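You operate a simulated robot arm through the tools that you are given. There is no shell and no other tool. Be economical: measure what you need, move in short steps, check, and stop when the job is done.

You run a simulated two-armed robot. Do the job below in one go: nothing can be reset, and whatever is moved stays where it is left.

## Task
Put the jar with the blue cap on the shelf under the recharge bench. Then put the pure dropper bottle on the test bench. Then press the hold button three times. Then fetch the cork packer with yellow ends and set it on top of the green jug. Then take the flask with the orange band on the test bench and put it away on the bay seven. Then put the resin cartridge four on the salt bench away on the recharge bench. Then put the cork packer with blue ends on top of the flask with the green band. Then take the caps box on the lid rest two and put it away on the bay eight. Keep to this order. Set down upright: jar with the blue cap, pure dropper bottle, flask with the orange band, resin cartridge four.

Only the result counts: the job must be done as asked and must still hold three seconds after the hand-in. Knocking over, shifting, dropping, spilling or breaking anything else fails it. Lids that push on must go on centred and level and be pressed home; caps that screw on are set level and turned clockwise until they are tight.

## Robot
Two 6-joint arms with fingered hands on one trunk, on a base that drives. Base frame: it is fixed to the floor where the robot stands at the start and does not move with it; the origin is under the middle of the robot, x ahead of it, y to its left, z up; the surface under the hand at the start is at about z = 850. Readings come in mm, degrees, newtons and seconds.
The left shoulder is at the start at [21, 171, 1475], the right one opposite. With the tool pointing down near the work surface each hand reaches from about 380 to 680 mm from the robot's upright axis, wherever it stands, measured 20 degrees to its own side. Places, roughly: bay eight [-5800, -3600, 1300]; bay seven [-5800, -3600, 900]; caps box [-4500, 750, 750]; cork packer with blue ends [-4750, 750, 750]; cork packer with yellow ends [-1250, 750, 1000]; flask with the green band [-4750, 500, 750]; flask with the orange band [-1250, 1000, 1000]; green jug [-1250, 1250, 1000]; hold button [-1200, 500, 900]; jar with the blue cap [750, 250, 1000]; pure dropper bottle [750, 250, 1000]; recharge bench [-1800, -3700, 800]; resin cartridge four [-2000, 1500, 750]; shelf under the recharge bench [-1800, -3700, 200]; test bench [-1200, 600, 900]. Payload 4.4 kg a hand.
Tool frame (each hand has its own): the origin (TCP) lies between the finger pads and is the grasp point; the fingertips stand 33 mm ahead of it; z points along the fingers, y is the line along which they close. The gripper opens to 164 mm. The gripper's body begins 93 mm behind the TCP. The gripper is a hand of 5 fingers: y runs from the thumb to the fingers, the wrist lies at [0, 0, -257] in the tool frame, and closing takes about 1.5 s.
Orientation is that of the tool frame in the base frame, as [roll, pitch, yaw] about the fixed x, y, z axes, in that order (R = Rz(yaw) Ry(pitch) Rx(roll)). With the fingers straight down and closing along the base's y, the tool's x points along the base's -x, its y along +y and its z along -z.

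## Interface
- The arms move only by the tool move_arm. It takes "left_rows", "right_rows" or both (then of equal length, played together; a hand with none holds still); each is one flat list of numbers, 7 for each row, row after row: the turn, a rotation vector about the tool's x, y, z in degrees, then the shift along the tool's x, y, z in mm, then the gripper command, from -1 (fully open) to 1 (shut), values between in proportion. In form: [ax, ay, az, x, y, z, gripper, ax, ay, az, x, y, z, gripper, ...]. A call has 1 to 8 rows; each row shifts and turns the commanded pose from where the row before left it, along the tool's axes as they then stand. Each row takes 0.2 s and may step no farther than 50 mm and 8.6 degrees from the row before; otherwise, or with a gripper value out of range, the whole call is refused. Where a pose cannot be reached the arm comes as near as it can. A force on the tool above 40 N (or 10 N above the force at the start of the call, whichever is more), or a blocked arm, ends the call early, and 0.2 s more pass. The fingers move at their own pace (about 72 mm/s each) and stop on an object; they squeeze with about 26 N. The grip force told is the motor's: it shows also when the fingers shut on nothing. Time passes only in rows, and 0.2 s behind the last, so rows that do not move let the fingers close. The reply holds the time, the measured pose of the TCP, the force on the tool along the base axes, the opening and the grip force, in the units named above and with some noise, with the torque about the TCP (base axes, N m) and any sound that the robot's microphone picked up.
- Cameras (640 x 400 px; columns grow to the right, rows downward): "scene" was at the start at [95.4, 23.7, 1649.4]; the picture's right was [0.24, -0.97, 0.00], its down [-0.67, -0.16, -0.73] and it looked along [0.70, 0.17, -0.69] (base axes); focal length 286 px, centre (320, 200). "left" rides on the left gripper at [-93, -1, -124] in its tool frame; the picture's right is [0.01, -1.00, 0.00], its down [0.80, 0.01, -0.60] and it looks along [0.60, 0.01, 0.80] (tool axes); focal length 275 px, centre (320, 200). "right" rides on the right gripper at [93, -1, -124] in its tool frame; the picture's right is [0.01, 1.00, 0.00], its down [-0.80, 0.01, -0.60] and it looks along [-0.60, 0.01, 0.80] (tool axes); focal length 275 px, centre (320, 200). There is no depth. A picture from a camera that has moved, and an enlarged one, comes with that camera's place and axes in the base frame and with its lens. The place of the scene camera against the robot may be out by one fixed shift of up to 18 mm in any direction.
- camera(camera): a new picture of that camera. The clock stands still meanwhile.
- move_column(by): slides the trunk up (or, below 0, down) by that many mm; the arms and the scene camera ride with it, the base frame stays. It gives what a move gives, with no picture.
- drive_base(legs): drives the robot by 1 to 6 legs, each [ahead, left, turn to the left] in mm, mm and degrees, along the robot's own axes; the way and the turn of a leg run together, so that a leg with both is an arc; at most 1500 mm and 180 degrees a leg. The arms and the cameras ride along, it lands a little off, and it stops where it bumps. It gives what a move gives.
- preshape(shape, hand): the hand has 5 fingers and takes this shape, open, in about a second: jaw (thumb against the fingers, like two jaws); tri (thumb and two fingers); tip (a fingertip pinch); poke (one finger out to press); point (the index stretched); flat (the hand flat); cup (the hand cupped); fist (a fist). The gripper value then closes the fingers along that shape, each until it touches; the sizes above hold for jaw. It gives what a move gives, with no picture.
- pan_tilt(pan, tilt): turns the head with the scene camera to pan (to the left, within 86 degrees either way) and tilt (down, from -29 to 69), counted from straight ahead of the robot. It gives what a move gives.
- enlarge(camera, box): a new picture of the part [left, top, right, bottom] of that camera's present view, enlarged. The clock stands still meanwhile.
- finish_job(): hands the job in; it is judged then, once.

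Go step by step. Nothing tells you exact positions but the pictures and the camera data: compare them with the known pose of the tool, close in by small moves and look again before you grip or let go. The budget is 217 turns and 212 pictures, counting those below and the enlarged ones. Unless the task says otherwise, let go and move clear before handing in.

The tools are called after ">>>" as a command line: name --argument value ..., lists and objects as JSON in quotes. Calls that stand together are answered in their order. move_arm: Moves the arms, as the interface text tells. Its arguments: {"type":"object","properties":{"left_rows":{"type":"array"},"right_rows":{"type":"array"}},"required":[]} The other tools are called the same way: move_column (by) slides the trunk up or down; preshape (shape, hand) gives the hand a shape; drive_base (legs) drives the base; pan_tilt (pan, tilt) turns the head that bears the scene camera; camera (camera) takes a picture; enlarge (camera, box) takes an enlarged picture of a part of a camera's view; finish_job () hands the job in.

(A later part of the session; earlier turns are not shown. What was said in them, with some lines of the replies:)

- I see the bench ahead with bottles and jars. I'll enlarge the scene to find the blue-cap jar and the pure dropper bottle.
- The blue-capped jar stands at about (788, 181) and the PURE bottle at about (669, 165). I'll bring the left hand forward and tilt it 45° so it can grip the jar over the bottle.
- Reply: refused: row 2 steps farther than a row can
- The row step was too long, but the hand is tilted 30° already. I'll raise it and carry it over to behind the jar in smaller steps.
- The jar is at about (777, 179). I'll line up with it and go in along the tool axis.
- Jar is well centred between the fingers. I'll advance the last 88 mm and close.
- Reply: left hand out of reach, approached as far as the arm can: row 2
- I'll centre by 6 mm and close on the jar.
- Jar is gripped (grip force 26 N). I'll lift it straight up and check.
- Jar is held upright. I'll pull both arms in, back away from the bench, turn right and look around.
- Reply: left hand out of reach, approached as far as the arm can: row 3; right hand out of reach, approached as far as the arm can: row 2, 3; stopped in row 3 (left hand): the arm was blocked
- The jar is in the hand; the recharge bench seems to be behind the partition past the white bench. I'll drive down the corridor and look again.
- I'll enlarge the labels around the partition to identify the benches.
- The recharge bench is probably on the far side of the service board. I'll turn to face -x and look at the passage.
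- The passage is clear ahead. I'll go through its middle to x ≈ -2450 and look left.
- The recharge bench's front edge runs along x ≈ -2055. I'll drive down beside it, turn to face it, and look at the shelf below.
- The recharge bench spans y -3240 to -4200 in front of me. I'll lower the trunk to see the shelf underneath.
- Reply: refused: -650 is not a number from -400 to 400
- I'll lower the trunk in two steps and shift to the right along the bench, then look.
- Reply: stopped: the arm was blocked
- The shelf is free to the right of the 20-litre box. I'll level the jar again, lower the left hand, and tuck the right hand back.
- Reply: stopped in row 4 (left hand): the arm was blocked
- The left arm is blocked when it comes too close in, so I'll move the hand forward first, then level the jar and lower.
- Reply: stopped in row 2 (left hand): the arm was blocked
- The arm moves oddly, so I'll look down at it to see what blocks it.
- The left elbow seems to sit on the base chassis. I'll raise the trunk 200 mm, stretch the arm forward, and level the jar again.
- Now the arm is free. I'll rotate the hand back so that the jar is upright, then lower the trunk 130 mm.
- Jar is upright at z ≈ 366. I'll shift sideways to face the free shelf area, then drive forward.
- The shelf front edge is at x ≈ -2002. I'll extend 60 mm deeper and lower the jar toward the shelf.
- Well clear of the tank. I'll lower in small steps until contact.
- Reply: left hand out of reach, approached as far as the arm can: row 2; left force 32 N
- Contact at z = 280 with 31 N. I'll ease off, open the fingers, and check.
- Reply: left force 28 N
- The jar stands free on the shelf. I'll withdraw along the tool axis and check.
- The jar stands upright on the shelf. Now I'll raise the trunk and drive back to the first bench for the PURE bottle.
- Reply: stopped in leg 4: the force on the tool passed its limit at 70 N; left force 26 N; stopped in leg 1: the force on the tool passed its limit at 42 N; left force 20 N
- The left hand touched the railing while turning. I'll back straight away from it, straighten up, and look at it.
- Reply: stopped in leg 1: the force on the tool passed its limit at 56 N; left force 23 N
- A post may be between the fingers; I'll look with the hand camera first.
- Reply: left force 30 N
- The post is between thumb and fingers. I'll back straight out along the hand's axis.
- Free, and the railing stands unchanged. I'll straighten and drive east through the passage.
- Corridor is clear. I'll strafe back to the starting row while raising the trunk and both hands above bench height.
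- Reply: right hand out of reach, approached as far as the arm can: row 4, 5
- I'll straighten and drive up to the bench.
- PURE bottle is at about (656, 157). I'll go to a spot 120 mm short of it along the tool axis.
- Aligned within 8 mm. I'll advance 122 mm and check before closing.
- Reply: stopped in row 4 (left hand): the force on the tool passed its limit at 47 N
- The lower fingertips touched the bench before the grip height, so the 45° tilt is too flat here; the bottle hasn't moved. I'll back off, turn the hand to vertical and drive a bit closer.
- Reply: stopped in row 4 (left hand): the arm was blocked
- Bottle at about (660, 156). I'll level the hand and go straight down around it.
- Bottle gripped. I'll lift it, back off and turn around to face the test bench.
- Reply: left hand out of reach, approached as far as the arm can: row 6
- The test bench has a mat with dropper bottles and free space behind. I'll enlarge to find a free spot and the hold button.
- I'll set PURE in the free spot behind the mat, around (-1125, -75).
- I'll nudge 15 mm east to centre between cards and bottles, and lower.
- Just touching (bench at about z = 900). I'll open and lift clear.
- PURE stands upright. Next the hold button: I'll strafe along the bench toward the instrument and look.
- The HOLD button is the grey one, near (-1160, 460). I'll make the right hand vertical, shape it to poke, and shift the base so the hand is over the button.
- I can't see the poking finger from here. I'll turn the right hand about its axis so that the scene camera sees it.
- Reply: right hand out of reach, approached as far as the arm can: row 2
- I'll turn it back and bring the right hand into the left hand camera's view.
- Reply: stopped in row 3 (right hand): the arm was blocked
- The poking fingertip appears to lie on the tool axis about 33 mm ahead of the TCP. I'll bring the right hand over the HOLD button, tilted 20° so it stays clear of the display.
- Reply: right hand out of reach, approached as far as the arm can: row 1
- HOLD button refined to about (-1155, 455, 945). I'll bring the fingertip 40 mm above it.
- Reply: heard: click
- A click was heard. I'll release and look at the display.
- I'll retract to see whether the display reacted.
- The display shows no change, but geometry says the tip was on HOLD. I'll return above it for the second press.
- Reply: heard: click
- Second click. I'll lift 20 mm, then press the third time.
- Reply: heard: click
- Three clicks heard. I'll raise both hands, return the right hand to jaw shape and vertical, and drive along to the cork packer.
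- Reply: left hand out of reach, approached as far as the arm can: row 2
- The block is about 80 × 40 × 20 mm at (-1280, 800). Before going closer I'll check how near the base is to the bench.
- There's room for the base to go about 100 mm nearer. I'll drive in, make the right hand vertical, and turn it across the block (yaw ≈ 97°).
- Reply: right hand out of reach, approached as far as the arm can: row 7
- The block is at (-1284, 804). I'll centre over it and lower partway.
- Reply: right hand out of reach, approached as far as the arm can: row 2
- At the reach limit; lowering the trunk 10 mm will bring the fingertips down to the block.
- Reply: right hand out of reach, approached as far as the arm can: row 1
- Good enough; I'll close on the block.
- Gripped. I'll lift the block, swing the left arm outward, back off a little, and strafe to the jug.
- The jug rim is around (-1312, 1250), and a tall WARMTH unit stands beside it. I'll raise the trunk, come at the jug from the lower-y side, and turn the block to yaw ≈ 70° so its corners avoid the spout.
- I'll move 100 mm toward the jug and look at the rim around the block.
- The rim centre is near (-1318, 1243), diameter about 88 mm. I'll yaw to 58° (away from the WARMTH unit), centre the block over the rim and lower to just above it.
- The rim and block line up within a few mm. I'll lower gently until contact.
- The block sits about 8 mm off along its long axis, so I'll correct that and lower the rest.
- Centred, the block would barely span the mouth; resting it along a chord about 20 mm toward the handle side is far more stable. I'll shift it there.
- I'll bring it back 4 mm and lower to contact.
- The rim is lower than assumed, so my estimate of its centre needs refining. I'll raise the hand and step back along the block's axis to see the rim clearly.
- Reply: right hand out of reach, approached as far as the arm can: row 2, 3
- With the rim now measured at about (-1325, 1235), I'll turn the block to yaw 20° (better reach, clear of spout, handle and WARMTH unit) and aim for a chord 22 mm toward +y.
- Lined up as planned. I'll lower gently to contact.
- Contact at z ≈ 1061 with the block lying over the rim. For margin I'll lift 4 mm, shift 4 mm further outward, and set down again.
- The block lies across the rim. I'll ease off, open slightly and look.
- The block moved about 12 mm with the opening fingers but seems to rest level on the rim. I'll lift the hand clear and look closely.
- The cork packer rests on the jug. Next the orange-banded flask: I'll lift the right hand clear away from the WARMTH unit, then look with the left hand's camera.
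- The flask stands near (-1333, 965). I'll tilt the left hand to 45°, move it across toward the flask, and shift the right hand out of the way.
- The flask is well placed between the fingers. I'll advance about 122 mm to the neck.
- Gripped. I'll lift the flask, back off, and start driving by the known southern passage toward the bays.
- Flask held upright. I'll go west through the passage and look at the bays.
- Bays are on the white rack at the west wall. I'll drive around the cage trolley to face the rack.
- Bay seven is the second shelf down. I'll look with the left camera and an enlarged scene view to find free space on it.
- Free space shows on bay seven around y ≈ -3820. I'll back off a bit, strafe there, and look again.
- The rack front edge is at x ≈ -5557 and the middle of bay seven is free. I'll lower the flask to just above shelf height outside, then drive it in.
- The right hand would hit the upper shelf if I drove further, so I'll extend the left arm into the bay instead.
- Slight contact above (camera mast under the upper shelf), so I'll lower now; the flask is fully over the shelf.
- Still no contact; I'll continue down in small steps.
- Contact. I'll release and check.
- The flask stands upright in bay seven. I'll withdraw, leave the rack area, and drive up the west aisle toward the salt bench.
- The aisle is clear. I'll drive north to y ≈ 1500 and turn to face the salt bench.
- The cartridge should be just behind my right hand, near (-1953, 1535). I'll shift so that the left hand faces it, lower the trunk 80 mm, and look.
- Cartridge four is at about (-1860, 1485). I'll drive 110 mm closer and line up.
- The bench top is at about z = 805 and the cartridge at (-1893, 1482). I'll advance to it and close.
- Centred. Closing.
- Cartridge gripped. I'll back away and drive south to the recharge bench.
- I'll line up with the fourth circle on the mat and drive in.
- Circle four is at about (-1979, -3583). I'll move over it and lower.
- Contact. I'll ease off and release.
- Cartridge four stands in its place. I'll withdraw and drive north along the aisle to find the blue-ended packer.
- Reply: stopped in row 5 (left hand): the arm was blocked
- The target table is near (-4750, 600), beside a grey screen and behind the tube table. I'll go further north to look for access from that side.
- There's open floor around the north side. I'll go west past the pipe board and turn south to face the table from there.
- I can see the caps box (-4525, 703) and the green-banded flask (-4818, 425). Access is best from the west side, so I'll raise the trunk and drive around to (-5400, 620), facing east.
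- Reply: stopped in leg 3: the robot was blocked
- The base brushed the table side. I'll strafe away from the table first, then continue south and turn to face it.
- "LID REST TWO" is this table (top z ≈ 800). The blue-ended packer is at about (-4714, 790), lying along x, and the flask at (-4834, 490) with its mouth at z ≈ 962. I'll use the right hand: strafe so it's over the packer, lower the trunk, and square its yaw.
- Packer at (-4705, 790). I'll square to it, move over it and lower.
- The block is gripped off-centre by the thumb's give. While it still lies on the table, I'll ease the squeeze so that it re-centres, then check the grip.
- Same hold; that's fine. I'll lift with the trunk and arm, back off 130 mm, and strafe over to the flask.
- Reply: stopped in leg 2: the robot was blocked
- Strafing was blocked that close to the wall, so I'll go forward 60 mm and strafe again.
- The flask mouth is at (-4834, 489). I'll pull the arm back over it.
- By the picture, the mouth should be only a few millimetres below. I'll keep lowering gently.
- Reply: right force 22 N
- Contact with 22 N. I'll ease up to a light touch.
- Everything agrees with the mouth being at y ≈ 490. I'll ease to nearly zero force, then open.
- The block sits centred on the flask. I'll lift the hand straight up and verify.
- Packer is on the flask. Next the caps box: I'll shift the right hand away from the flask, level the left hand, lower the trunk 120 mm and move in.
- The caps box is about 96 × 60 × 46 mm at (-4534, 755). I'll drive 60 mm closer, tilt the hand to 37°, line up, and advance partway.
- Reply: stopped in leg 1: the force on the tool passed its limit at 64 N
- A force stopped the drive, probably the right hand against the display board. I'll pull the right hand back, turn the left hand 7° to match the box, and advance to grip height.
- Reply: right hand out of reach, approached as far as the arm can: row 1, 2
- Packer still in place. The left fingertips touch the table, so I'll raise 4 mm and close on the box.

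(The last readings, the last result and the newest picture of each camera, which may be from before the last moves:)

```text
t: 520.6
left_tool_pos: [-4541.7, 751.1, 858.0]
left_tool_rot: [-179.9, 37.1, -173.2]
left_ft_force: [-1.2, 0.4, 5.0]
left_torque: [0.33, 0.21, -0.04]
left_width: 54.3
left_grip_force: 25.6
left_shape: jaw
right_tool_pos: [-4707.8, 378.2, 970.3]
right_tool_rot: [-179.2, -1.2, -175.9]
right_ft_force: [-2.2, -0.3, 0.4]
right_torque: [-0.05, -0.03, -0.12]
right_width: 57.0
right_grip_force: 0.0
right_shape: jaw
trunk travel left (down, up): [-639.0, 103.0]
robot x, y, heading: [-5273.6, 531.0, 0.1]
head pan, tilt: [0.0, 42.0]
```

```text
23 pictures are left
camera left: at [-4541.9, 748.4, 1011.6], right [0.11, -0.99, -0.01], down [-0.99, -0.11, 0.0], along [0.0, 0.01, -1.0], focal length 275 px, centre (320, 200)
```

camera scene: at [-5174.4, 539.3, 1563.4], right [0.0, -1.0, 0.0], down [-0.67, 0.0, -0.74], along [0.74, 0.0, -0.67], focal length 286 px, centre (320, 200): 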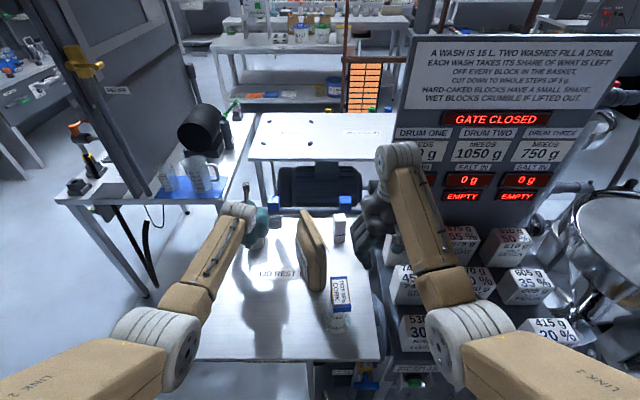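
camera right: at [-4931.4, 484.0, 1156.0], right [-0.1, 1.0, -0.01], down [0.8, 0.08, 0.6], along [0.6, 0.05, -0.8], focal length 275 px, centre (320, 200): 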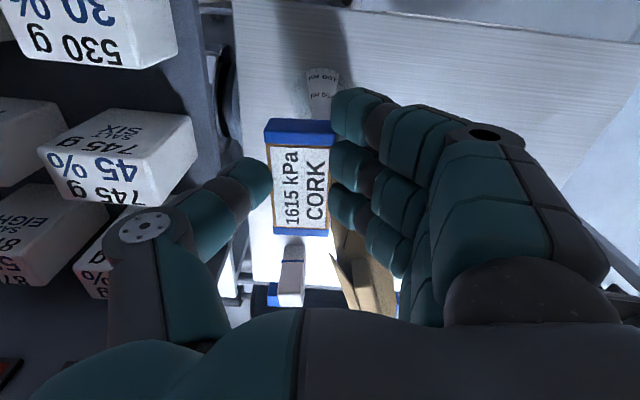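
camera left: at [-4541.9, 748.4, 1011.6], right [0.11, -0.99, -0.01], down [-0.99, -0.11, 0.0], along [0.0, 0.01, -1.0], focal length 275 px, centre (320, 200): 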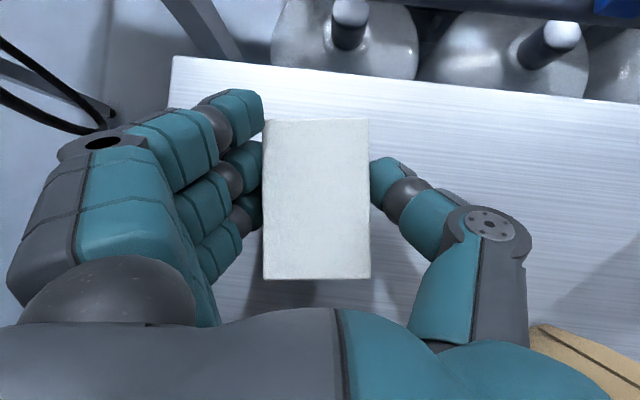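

Gripped. I'll lift, raise the trunk, and back away.

>>> move_arm --left_rows '[0, 0, 0, -6, 0, -8, 1, 0, 0, 0, -27, 0, -36, 1, 0, 0, 0, -27, 0, -36, 1, 0, 0, 0, 0, 0, 0, 1]'

>>> move_column --by 100

>>> drive_base --legs '[[-110, 0, 0]]'

>>> camera --camera "scene"

```text
t: 521.6
left_tool_pos: [-4542.0, 753.5, 958.3]
left_tool_rot: [-179.9, 37.0, -173.4]
left_ft_force: [0.4, 0.0, -1.3]
left_torque: [-0.01, -0.04, 0.02]
left_width: 54.3
left_grip_force: 25.5
left_shape: jaw
right_tool_pos: [-4706.6, 378.9, 968.9]
right_tool_rot: [-179.2, -1.3, -175.9]
right_ft_force: [-1.4, -0.4, 1.2]
right_torque: [-0.08, -0.07, -0.17]
right_width: 57.5
right_grip_force: 0.0
right_shape: jaw
trunk travel left (down, up): [-639.0, 103.0]
robot x, y, heading: [-5274.1, 535.1, -0.1]
head pan, tilt: [0.0, 42.0]
```

```text
t: 522.9
left_tool_pos: [-4540.7, 752.8, 1055.8]
left_tool_rot: [180.0, 37.0, -173.2]
left_ft_force: [0.1, 0.2, -1.1]
left_torque: [-0.02, -0.01, -0.01]
left_width: 54.2
left_grip_force: 26.5
left_shape: jaw
right_tool_pos: [-4708.4, 377.2, 1069.0]
right_tool_rot: [-179.2, -1.3, -175.9]
right_ft_force: [0.2, -0.4, -0.3]
right_torque: [0.03, -0.01, 0.0]
right_width: 57.1
right_grip_force: 0.1
right_shape: jaw
trunk travel left (down, up): [-739.0, 3.0]
robot x, y, heading: [-5272.1, 541.9, -0.2]
head pan, tilt: [0.0, 42.0]
```

```text
t: 524.1
left_tool_pos: [-4658.8, 754.8, 1057.1]
left_tool_rot: [-179.9, 37.1, -173.0]
left_ft_force: [-1.0, 0.6, -1.2]
left_torque: [-0.02, 0.01, 0.03]
left_width: 54.2
left_grip_force: 25.9
left_shape: jaw
right_tool_pos: [-4825.3, 380.1, 1070.0]
right_tool_rot: [-179.2, -1.2, -175.6]
right_ft_force: [-0.4, -1.0, 0.2]
right_torque: [0.04, -0.06, 0.0]
right_width: 57.3
right_grip_force: 0.1
right_shape: jaw
trunk travel left (down, up): [-739.0, 3.0]
robot x, y, heading: [-5388.5, 535.7, 0.2]
head pan, tilt: [0.0, 42.0]
```

```text
22 pictures are left
camera scene: at [-5290.8, 540.2, 1663.1], right [0.0, -1.0, 0.0], down [-0.67, 0.0, -0.74], along [0.74, 0.0, -0.67], focal length 286 px, centre (320, 200)
```

scene: 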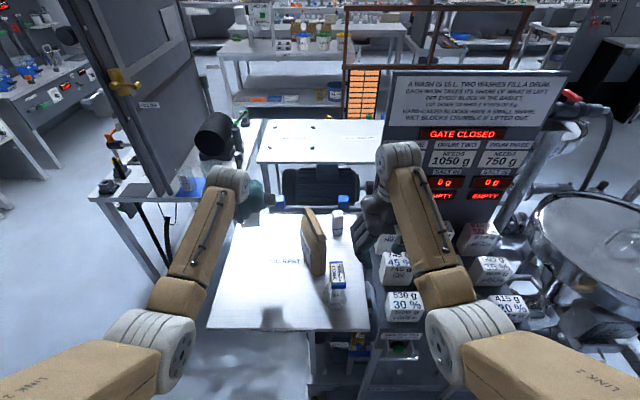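

All is standing. Before driving to the rack I'll test raising the box to bay eight height here.

>>> move_arm --left_rows '[0, 0, 0, -27, 0, -36, 1, 0, 0, 0, -27, 0, -36, 1, 0, 0, 0, -27, 0, -36, 1, 0, 0, 0, -27, 0, -36, 1, 0, 0, 0, -27, 0, -36, 1, 0, 0, 0, -27, 0, -36, 1, 0, 0, 0, -27, 0, -36, 1, 0, 0, 0, 0, 0, 0, 1]'

```text
t: 526.0
left_tool_pos: [-4658.4, 756.3, 1373.9]
left_tool_rot: [-180.0, 37.0, -172.9]
left_ft_force: [-0.4, 0.6, -1.3]
left_torque: [0.02, 0.01, 0.01]
left_width: 54.1
left_grip_force: 25.9
left_shape: jaw
right_tool_pos: [-4823.5, 379.4, 1069.0]
right_tool_rot: [-179.2, -1.3, -175.7]
right_ft_force: [-0.2, -0.6, -0.2]
right_torque: [-0.04, 0.04, -0.02]
right_width: 57.3
right_grip_force: 0.1
right_shape: jaw
trunk travel left (down, up): [-739.0, 3.0]
robot x, y, heading: [-5386.6, 536.2, 0.3]
head pan, tilt: [0.0, 42.0]
```

That height is reachable. I'll pull the hand in a little for the turn, then drive south along the wall side toward the rack.

>>> move_arm --left_rows '[0, 0, 0, 36, 0, -27, 1, 0, 0, 0, 36, 0, -27, 1, 0, 0, 0, 0, 0, 0, 1]'

>>> drive_base --legs '[[-40, 0, 0], [0, 0, -90], [1300, 120, 0]]'

>>> pan_tilt --pan 0 --tilt 20

>>> camera --camera "scene"

```text
t: 526.8
left_tool_pos: [-4728.6, 747.3, 1358.8]
left_tool_rot: [-179.9, 37.3, -173.0]
left_ft_force: [0.7, 0.6, -0.8]
left_torque: [-0.01, -0.02, 0.01]
left_width: 54.1
left_grip_force: 26.3
left_shape: jaw
left hand out of reach, approached as far as the arm can: row 2
right_tool_pos: [-4823.7, 379.4, 1068.9]
right_tool_rot: [-179.2, -1.3, -175.7]
right_ft_force: [-0.9, 0.2, -0.5]
right_torque: [0.02, -0.03, 0.01]
right_width: 57.3
right_grip_force: 0.0
right_shape: jaw
trunk travel left (down, up): [-739.0, 3.0]
robot x, y, heading: [-5388.3, 533.1, 0.4]
head pan, tilt: [0.0, 42.0]
```

```text
t: 537.4
left_tool_pos: [-5002.5, -1377.8, 1359.8]
left_tool_rot: [-179.9, 37.3, 100.4]
left_ft_force: [0.2, 0.1, 0.4]
left_torque: [0.02, -0.02, 0.0]
left_width: 54.4
left_grip_force: 25.2
left_shape: jaw
right_tool_pos: [-5374.8, -1302.4, 1070.4]
right_tool_rot: [-179.3, -1.4, 97.7]
right_ft_force: [-0.2, -0.2, -0.6]
right_torque: [-0.03, 0.0, 0.01]
right_width: 57.2
right_grip_force: 0.0
right_shape: jaw
trunk travel left (down, up): [-739.0, 3.0]
robot x, y, heading: [-5251.1, -730.3, -86.4]
head pan, tilt: [0.0, 42.0]
```

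```text
t: 538.3
left_tool_pos: [-5002.0, -1377.9, 1360.4]
left_tool_rot: [-179.9, 37.2, 100.3]
left_ft_force: [0.5, -0.1, -0.4]
left_torque: [-0.02, -0.01, -0.01]
left_width: 54.1
left_grip_force: 26.6
left_shape: jaw
right_tool_pos: [-5375.0, -1301.1, 1069.1]
right_tool_rot: [-179.2, -1.3, 97.7]
right_ft_force: [-0.1, -0.5, -0.5]
right_torque: [-0.01, -0.02, 0.03]
right_width: 57.5
right_grip_force: 0.0
right_shape: jaw
trunk travel left (down, up): [-739.0, 3.0]
robot x, y, heading: [-5251.4, -728.2, -86.7]
head pan, tilt: [0.0, 20.0]
```

```text
21 pictures are left
camera scene: at [-5240.5, -828.8, 1697.4], right [-1.0, -0.06, 0.0], down [-0.02, 0.34, -0.94], along [0.06, -0.94, -0.34], focal length 286 px, centre (320, 200)
```

scene: 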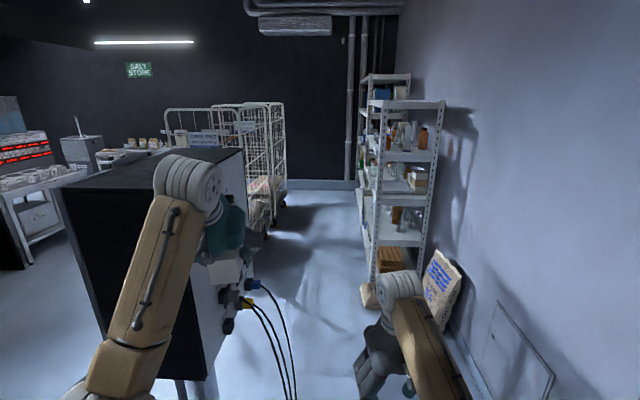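

The control panel is close on the left, so I'll sidestep toward the wall, pass it, then turn to face the rack.

>>> drive_base --legs '[[0, -200, -3.4], [1300, 0, 0], [0, 300, 0], [370, 0, 0], [0, 320, 0], [0, 0, -90]]'

>>> camera --camera "scene"

```text
t: 555.3
left_tool_pos: [-5498.8, -2623.8, 1358.7]
left_tool_rot: [-179.8, 37.2, 5.4]
left_ft_force: [0.1, 0.2, -1.1]
left_torque: [0.01, 0.01, -0.04]
left_width: 53.9
left_grip_force: 25.9
left_shape: jaw
right_tool_pos: [-5391.0, -2260.1, 1068.6]
right_tool_rot: [-179.3, -1.4, 2.8]
right_ft_force: [-0.9, -0.4, 0.1]
right_torque: [0.01, 0.01, -0.03]
right_width: 57.2
right_grip_force: 0.1
right_shape: jaw
trunk travel left (down, up): [-739.0, 3.0]
robot x, y, heading: [-4830.6, -2431.3, 178.9]
head pan, tilt: [0.0, 20.0]
```

```text
20 pictures are left
camera scene: at [-4930.0, -2424.4, 1697.5], right [0.02, 1.0, 0.0], down [0.34, -0.01, -0.94], along [-0.94, 0.02, -0.34], focal length 286 px, centre (320, 200)
```

scene: 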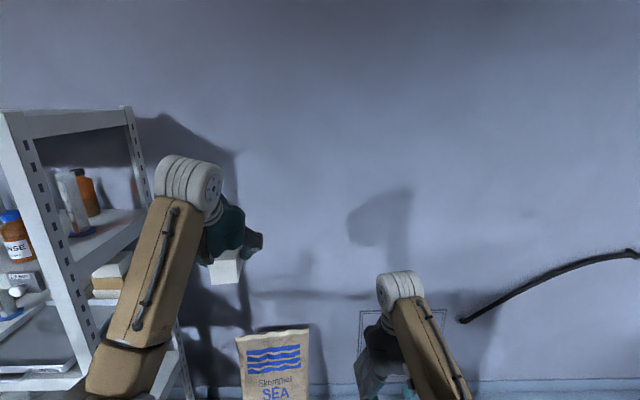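

I'll back off 60 mm and strafe along the rack to the free spot on bay eight.

>>> drive_base --legs '[[-60, 0, 1.1], [0, 1290, 0]]'

>>> camera --camera "scene"

>>> camera --camera "left"

```text
t: 562.1
left_tool_pos: [-5405.4, -3899.4, 1359.3]
left_tool_rot: [-180.0, 37.2, 8.7]
left_ft_force: [0.5, -0.3, -0.1]
left_torque: [0.02, -0.01, 0.0]
left_width: 54.0
left_grip_force: 25.7
left_shape: jaw
right_tool_pos: [-5320.2, -3531.1, 1069.6]
right_tool_rot: [-179.1, -1.3, 6.2]
right_ft_force: [-0.4, -0.7, 0.3]
right_torque: [0.0, 0.01, -0.01]
right_width: 57.3
right_grip_force: 0.0
right_shape: jaw
trunk travel left (down, up): [-739.0, 3.0]
robot x, y, heading: [-4752.9, -3669.2, -178.1]
head pan, tilt: [0.0, 20.0]
```

```text
19 pictures are left
camera scene: at [-4849.7, -3668.7, 1697.5], right [-0.03, 1.0, 0.0], down [0.34, 0.01, -0.94], along [-0.94, -0.03, -0.34], focal length 286 px, centre (320, 200)
```

scene: 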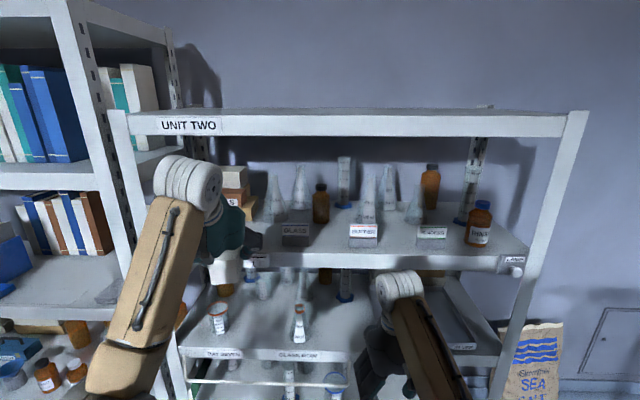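

```text
18 pictures are left
camera left: at [-5404.2, -3899.9, 1513.7], right [-0.14, 0.99, -0.01], down [0.99, 0.14, -0.01], along [-0.01, -0.01, -1.0], focal length 275 px, centre (320, 200)
```

left: 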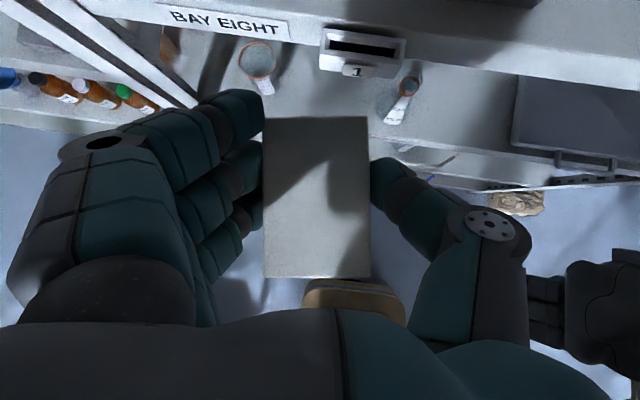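

The orange-band flask still stands in bay seven. To clear the card holder "1", I'll shift 75 mm left, raise 25 mm, and drive the box in over bay eight.

>>> move_arm --left_rows '[0, 0, 0, -15, 0, -20, 1, 0, 0, 0, 0, 0, 0, 1]'

>>> drive_base --legs '[[0, 90, -1.9], [100, 0, 0]]'

>>> camera --camera "left"

>>> camera --camera "scene"

```text
t: 562.8
left_tool_pos: [-5414.5, -3902.6, 1378.4]
left_tool_rot: [-179.7, 37.4, 8.7]
left_ft_force: [1.0, -0.1, -0.7]
left_torque: [0.03, 0.03, 0.03]
left_width: 54.1
left_grip_force: 25.8
left_shape: jaw
left hand out of reach, approached as far as the arm can: row 1
right_tool_pos: [-5320.4, -3530.2, 1069.8]
right_tool_rot: [-179.1, -1.4, 6.1]
right_ft_force: [0.2, -0.4, 0.5]
right_torque: [0.01, 0.02, 0.01]
right_width: 57.2
right_grip_force: 0.1
right_shape: jaw
trunk travel left (down, up): [-739.0, 3.0]
robot x, y, heading: [-4750.2, -3669.5, -178.5]
head pan, tilt: [0.0, 20.0]
```

```text
t: 564.6
left_tool_pos: [-5523.6, -3971.8, 1376.4]
left_tool_rot: [-179.8, 37.5, 6.8]
left_ft_force: [-1.5, 0.0, 0.1]
left_torque: [-0.04, -0.05, 0.03]
left_width: 53.8
left_grip_force: 25.9
left_shape: jaw
right_tool_pos: [-5416.9, -3601.4, 1069.0]
right_tool_rot: [-179.2, -1.3, 4.2]
right_ft_force: [-0.9, 0.3, -0.1]
right_torque: [0.03, -0.07, -0.02]
right_width: 57.5
right_grip_force: 0.1
right_shape: jaw
trunk travel left (down, up): [-739.0, 3.0]
robot x, y, heading: [-4849.3, -3760.8, -179.6]
head pan, tilt: [0.0, 20.0]
```

```text
17 pictures are left
camera left: at [-5521.9, -3971.9, 1531.2], right [-0.11, 0.99, 0.0], down [0.99, 0.11, -0.01], along [-0.01, -0.01, -1.0], focal length 275 px, centre (320, 200)
```

left: 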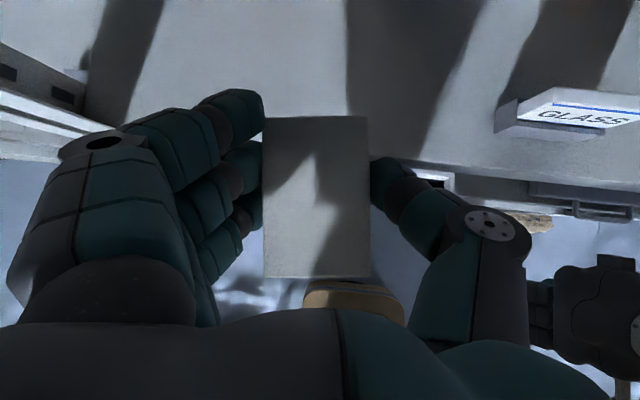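

```text
16 pictures are left
camera scene: at [-4951.2, -3756.4, 1697.4], right [0.0, 1.0, 0.0], down [0.34, 0.0, -0.94], along [-0.94, 0.0, -0.34], focal length 286 px, centre (320, 200)
```

scene: 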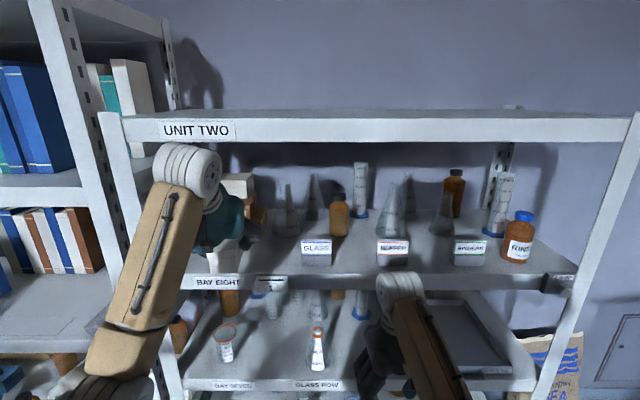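

Clear above the shelf, front edge at x ≈ -5566. I'll extend the box about 116 mm in.

>>> move_arm --left_rows '[0, 0, 0, -31, -4, 23, 1, 0, 0, 0, -31, -4, 23, 1, 0, 0, 0, -31, -4, 23, 1, 0, 0, 0, 0, 0, 0, 1]'

>>> camera --camera "left"

```text
t: 565.6
left_tool_pos: [-5637.4, -3971.3, 1378.5]
left_tool_rot: [-179.8, 37.4, 6.8]
left_ft_force: [0.6, 0.9, -0.1]
left_torque: [0.0, -0.02, -0.02]
left_width: 54.1
left_grip_force: 25.8
left_shape: jaw
right_tool_pos: [-5415.6, -3603.3, 1070.0]
right_tool_rot: [-179.2, -1.3, 4.2]
right_ft_force: [-0.6, 0.1, 0.3]
right_torque: [-0.01, 0.02, -0.01]
right_width: 57.4
right_grip_force: 0.1
right_shape: jaw
trunk travel left (down, up): [-739.0, 3.0]
robot x, y, heading: [-4853.9, -3761.2, -179.6]
head pan, tilt: [0.0, 20.0]
```

```text
15 pictures are left
camera left: at [-5635.2, -3972.7, 1533.5], right [-0.11, 0.99, 0.0], down [0.99, 0.11, -0.01], along [-0.01, -0.01, -1.0], focal length 275 px, centre (320, 200)
```

left: 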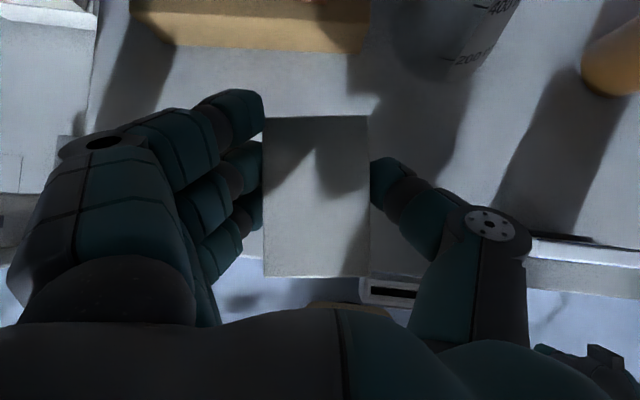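

>>> move_arm --left_rows '[0, 0, 0, -10, 0, 7, 1, 0, 0, 0, 6, 0, 8, 1, 0, 0, 0, 4, 0, 5, 1, 0, 0, 0, 3, 0, 4, 1, 0, 0, 0, 0, 0, 0, 1]'

```text
t: 566.8
left_tool_pos: [-5649.4, -3974.7, 1359.0]
left_tool_rot: [-179.8, 37.4, 6.8]
left_ft_force: [0.4, 0.0, -1.1]
left_torque: [-0.02, -0.02, 0.01]
left_width: 54.0
left_grip_force: 26.4
left_shape: jaw
right_tool_pos: [-5416.3, -3602.2, 1069.7]
right_tool_rot: [-179.2, -1.4, 4.2]
right_ft_force: [-0.4, 0.7, 0.7]
right_torque: [0.01, -0.01, 0.0]
right_width: 57.2
right_grip_force: 0.0
right_shape: jaw
trunk travel left (down, up): [-739.0, 3.0]
robot x, y, heading: [-4851.6, -3760.4, -179.9]
head pan, tilt: [0.0, 20.0]
```

>>> move_arm --left_rows '[0, 0, 0, 3, 0, 4, 1, 0, 0, 0, 3, 0, 4, 1, 0, 0, 0, 3, 0, 4, 1, 0, 0, 0, 0, 0, 0, 1]'

```text
t: 567.8
left_tool_pos: [-5650.9, -3973.5, 1343.3]
left_tool_rot: [-179.8, 37.4, 6.8]
left_ft_force: [-0.6, -0.1, -0.2]
left_torque: [-0.01, -0.03, -0.03]
left_width: 54.0
left_grip_force: 26.1
left_shape: jaw
right_tool_pos: [-5415.0, -3602.7, 1069.0]
right_tool_rot: [-179.2, -1.3, 4.2]
right_ft_force: [0.0, 0.0, -0.4]
right_torque: [-0.01, -0.01, 0.02]
right_width: 56.9
right_grip_force: 0.2
right_shape: jaw
trunk travel left (down, up): [-739.0, 3.0]
robot x, y, heading: [-4852.3, -3764.2, -180.0]
head pan, tilt: [0.0, 20.0]
```

>>> move_arm --left_rows '[0, 0, 0, 2.4, 0, 3.2, 1, 0, 0, 0, 2.4, 0, 3.2, 1, 0, 0, 0, 1.8, 0, 2.4, 1, 0, 0, 0, 0, 0, 0, 1]'

```text
t: 568.8
left_tool_pos: [-5650.9, -3973.2, 1332.1]
left_tool_rot: [-179.8, 37.4, 6.9]
left_ft_force: [0.8, -0.2, -0.2]
left_torque: [-0.03, -0.03, 0.0]
left_width: 54.0
left_grip_force: 25.9
left_shape: jaw
right_tool_pos: [-5415.6, -3602.2, 1069.7]
right_tool_rot: [-179.2, -1.4, 4.2]
right_ft_force: [-0.1, 0.5, -0.4]
right_torque: [-0.02, -0.03, 0.01]
right_width: 57.3
right_grip_force: 0.0
right_shape: jaw
trunk travel left (down, up): [-739.0, 3.0]
robot x, y, heading: [-4851.0, -3759.8, -179.7]
head pan, tilt: [0.0, 20.0]
```

>>> move_arm --left_rows '[0, 0, 0, 1.8, 0, 2.4, 1, 0, 0, 0, 1.8, 0, 2.4, 1, 0, 0, 0, 1.8, 0, 2.4, 1, 0, 0, 0, 0, 0, 0, 1]'

```text
t: 569.8
left_tool_pos: [-5651.7, -3975.5, 1322.8]
left_tool_rot: [-179.8, 37.3, 6.8]
left_ft_force: [0.3, 0.5, -1.5]
left_torque: [0.0, 0.02, -0.01]
left_width: 54.1
left_grip_force: 25.5
left_shape: jaw
right_tool_pos: [-5415.9, -3602.5, 1069.8]
right_tool_rot: [-179.2, -1.2, 4.2]
right_ft_force: [0.3, 0.6, -0.2]
right_torque: [0.0, 0.0, -0.01]
right_width: 57.2
right_grip_force: 0.0
right_shape: jaw
trunk travel left (down, up): [-739.0, 3.0]
robot x, y, heading: [-4845.9, -3759.6, -180.1]
head pan, tilt: [0.0, 20.0]
```

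>>> move_arm --left_rows '[0, 0, 0, 1.5, 0, 2, 1, 0, 0, 0, 1.5, 0, 2, 1, 0, 0, 0, 1.5, 0, 2, 1, 0, 0, 0, 0, 0, 0, 1]'

>>> enlarge --camera "scene" --box '[100, 130, 340, 310]'

```text
t: 570.8
left_tool_pos: [-5651.4, -3975.8, 1317.0]
left_tool_rot: [-179.8, 37.6, 6.8]
left_ft_force: [-1.3, 0.6, 6.5]
left_torque: [-0.32, -0.11, -0.05]
left_width: 54.5
left_grip_force: 26.1
left_shape: jaw
right_tool_pos: [-5415.6, -3602.6, 1069.7]
right_tool_rot: [-179.3, -1.3, 4.3]
right_ft_force: [-0.1, 0.1, 0.2]
right_torque: [0.02, 0.0, 0.01]
right_width: 57.3
right_grip_force: 0.1
right_shape: jaw
trunk travel left (down, up): [-739.0, 3.0]
robot x, y, heading: [-4849.8, -3764.8, -180.0]
head pan, tilt: [0.0, 20.0]
```

```text
2.22 times, centred on (220, 220) of scene
camera zoom: at [-4949.7, -3756.5, 1697.6], right [0.0, 1.0, 0.0], down [0.34, 0.0, -0.94], along [-0.94, 0.0, -0.34], focal length 636 px, centre (542, 156)
```

zoom: 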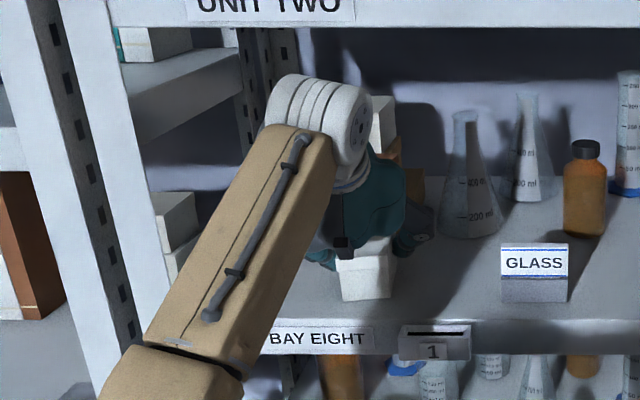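

The box is down on bay eight. I'll open and check.

>>> move_arm --left_rows '[0, 0, 0, 0.6, 0, 0.8, 1, 0, 0, 0, 0, 0, 0, 0.1, 0, 0, 0, 0, 0, 0, -0.1, 0, 0, 0, 0, 0, 0, -0.2, 0, 0, 0, 0, 0, 0, -0.2, 0, 0, 0, -1.2, 0, -1.6, -0.2, 0, 0, 0, 0, 0, 0, -0.2]'

>>> camera --camera "left"

```text
t: 572.4
left_tool_pos: [-5649.3, -3972.1, 1316.4]
left_tool_rot: [-179.9, 37.5, 6.7]
left_ft_force: [-0.9, 5.8, 14.0]
left_torque: [-0.59, -0.26, -0.01]
left_width: 95.0
left_grip_force: 0.0
left_shape: jaw
right_tool_pos: [-5413.5, -3601.8, 1069.8]
right_tool_rot: [-179.2, -1.3, 4.2]
right_ft_force: [0.3, -0.2, 0.0]
right_torque: [0.02, 0.02, -0.01]
right_width: 57.5
right_grip_force: 0.1
right_shape: jaw
trunk travel left (down, up): [-739.0, 3.0]
robot x, y, heading: [-4850.2, -3762.1, -179.6]
head pan, tilt: [0.0, 20.0]
```

```text
13 pictures are left
camera left: at [-5648.3, -3973.2, 1471.1], right [-0.11, 0.99, -0.01], down [0.99, 0.11, -0.01], along [-0.01, -0.01, -1.0], focal length 275 px, centre (320, 200)
```

left: 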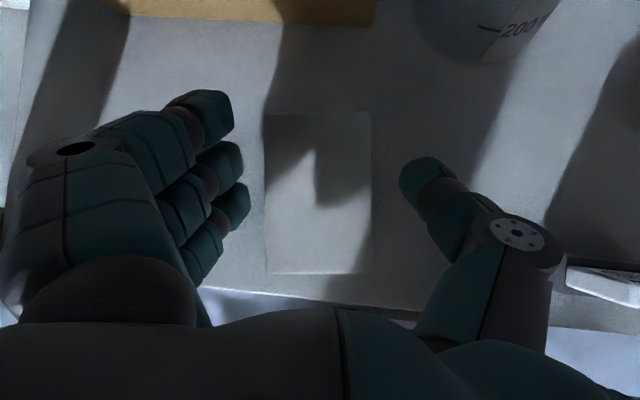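

The box stands free on bay eight. I'll raise the hand and withdraw.

>>> move_arm --left_rows '[0, 0, 0, -9, 0, -12, -0.2, 0, 0, 0, -21, 0, -28, -0.2, 0, 0, 0, -6, 0, -8, -0.2, 0, 0, 0, 0, 0, 0, -0.2]'

>>> drive_base --legs '[[-110, 0, 0]]'

>>> camera --camera "scene"

```text
t: 573.4
left_tool_pos: [-5651.2, -3974.5, 1377.0]
left_tool_rot: [-179.8, 37.2, 6.8]
left_ft_force: [0.2, -0.1, 0.4]
left_torque: [-0.02, 0.0, 0.02]
left_width: 97.7
left_grip_force: 0.0
left_shape: jaw
right_tool_pos: [-5416.0, -3602.1, 1069.6]
right_tool_rot: [-179.1, -1.3, 4.3]
right_ft_force: [-0.1, 0.0, -0.1]
right_torque: [-0.01, 0.03, 0.0]
right_width: 57.3
right_grip_force: 0.1
right_shape: jaw
trunk travel left (down, up): [-739.0, 3.0]
robot x, y, heading: [-4852.4, -3758.6, -180.0]
head pan, tilt: [0.0, 20.0]
```

```text
t: 574.8
left_tool_pos: [-5537.4, -3973.4, 1377.5]
left_tool_rot: [-179.8, 37.4, 6.8]
left_ft_force: [0.0, 0.2, -0.2]
left_torque: [-0.02, -0.04, 0.0]
left_width: 97.5
left_grip_force: 0.1
left_shape: jaw
right_tool_pos: [-5302.9, -3603.1, 1070.1]
right_tool_rot: [-179.2, -1.4, 4.2]
right_ft_force: [0.1, -0.1, 0.4]
right_torque: [-0.01, -0.02, 0.04]
right_width: 57.2
right_grip_force: 0.1
right_shape: jaw
trunk travel left (down, up): [-739.0, 3.0]
robot x, y, heading: [-4739.9, -3763.9, -179.7]
head pan, tilt: [0.0, 20.0]
stopped in leg 1: the robot was blocked; the commanded pose is now the measured one
```

```text
12 pictures are left
camera scene: at [-4837.0, -3756.5, 1697.5], right [0.0, 1.0, 0.0], down [0.34, 0.0, -0.94], along [-0.94, 0.0, -0.34], focal length 286 px, centre (320, 200)
```

scene: 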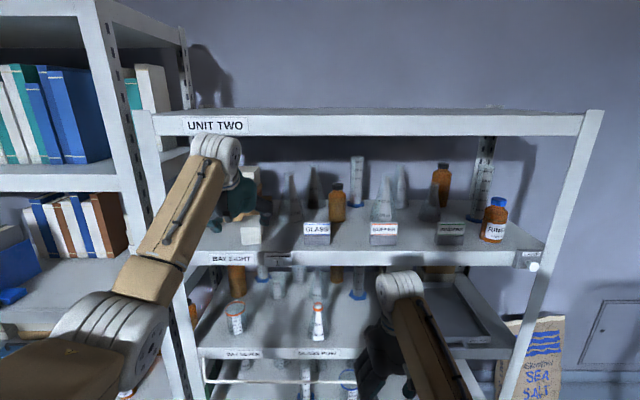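

All pieces are placed; I'll ease forward off the rear contact and retract the hand clear before handing in.

>>> drive_base --legs '[[15, 0, 0]]'

>>> move_arm --left_rows '[0, 0, 0, 28, 0, -20, -0.2, 0, 0, 0, 0, 0, 0, -0.2, 0, 0, 0, 0, 0, 0, -0.2]'

>>> enlarge --camera "scene" --box '[180, 180, 360, 350]'

```text
t: 575.6
left_tool_pos: [-5552.9, -3974.6, 1378.2]
left_tool_rot: [-179.8, 37.4, 6.7]
left_ft_force: [0.5, -0.5, 0.9]
left_torque: [0.03, 0.0, 0.0]
left_width: 97.6
left_grip_force: 0.1
left_shape: jaw
right_tool_pos: [-5317.1, -3602.1, 1069.4]
right_tool_rot: [-179.2, -1.2, 4.2]
right_ft_force: [-0.4, 0.1, 0.1]
right_torque: [0.01, 0.03, -0.01]
right_width: 57.3
right_grip_force: 0.1
right_shape: jaw
trunk travel left (down, up): [-739.0, 3.0]
robot x, y, heading: [-4754.1, -3760.7, -180.0]
head pan, tilt: [0.0, 20.0]
```

```text
t: 576.4
left_tool_pos: [-5520.9, -3970.7, 1376.7]
left_tool_rot: [-179.8, 37.4, 6.8]
left_ft_force: [-0.2, 0.3, 1.0]
left_torque: [-0.01, 0.09, 0.0]
left_width: 97.4
left_grip_force: 0.0
left_shape: jaw
right_tool_pos: [-5319.5, -3601.8, 1069.9]
right_tool_rot: [-179.2, -1.3, 4.2]
right_ft_force: [-0.2, -0.6, 0.0]
right_torque: [-0.01, 0.0, -0.01]
right_width: 57.2
right_grip_force: 0.1
right_shape: jaw
trunk travel left (down, up): [-739.0, 3.0]
robot x, y, heading: [-4753.9, -3760.4, -180.1]
head pan, tilt: [0.0, 20.0]
```

```text
2.35 times, centred on (270, 265) of scene
camera zoom: at [-4853.3, -3756.7, 1697.5], right [0.0, 1.0, 0.0], down [0.34, 0.0, -0.94], along [-0.94, 0.0, -0.34], focal length 673 px, centre (438, 47)
```

zoom: 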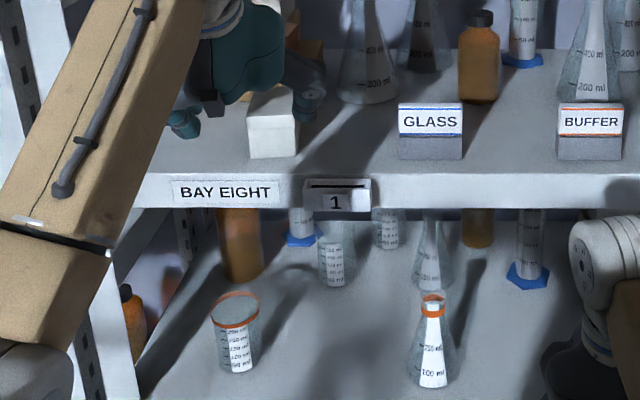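

The caps box rests on bay eight and the orange-banded flask stands upright on bay seven; every hand is empty and clear. I'm handing in.

>>> finish_job

```text
The job is handed in.
```

All eight steps were carried out in the order given and the job is handed in; I don't have the judge's result.

- **Seen in place shortly before hand-in:** the caps box on bay eight and the orange-banded flask upright on bay seven.
- **Last seen in place earlier:** the jar, the pure dropper bottle, resin cartridge four and both cork packers were all standing or resting as asked when I left them. I did not go back to look again.
- **Hold button:** I heard three clicks with the fingertip over HOLD. The display did not change and my hand hid the button, so that step rests on the clicks and the hand's position.
- **Yellow-ended packer on the green jug:** it slid about 12 mm as the fingers opened and rests off-centre on the rim. It stayed put while I watched, but it is the least secure placement.
- **Contacts on the way:**
  - The left hand caught the railing near the display bench.
  - The base touched the side of the lid rest two table.
  - The base was blocked once near the wall beside that table.
  - The right hand pressed against something near the weights display there, with up to 64 N.
  - The base was blocked while backing out from the rack, most likely against the cage trolley.

  I saw nothing knocked over or moved, but I did not check the trolley or the salt blocks closely.
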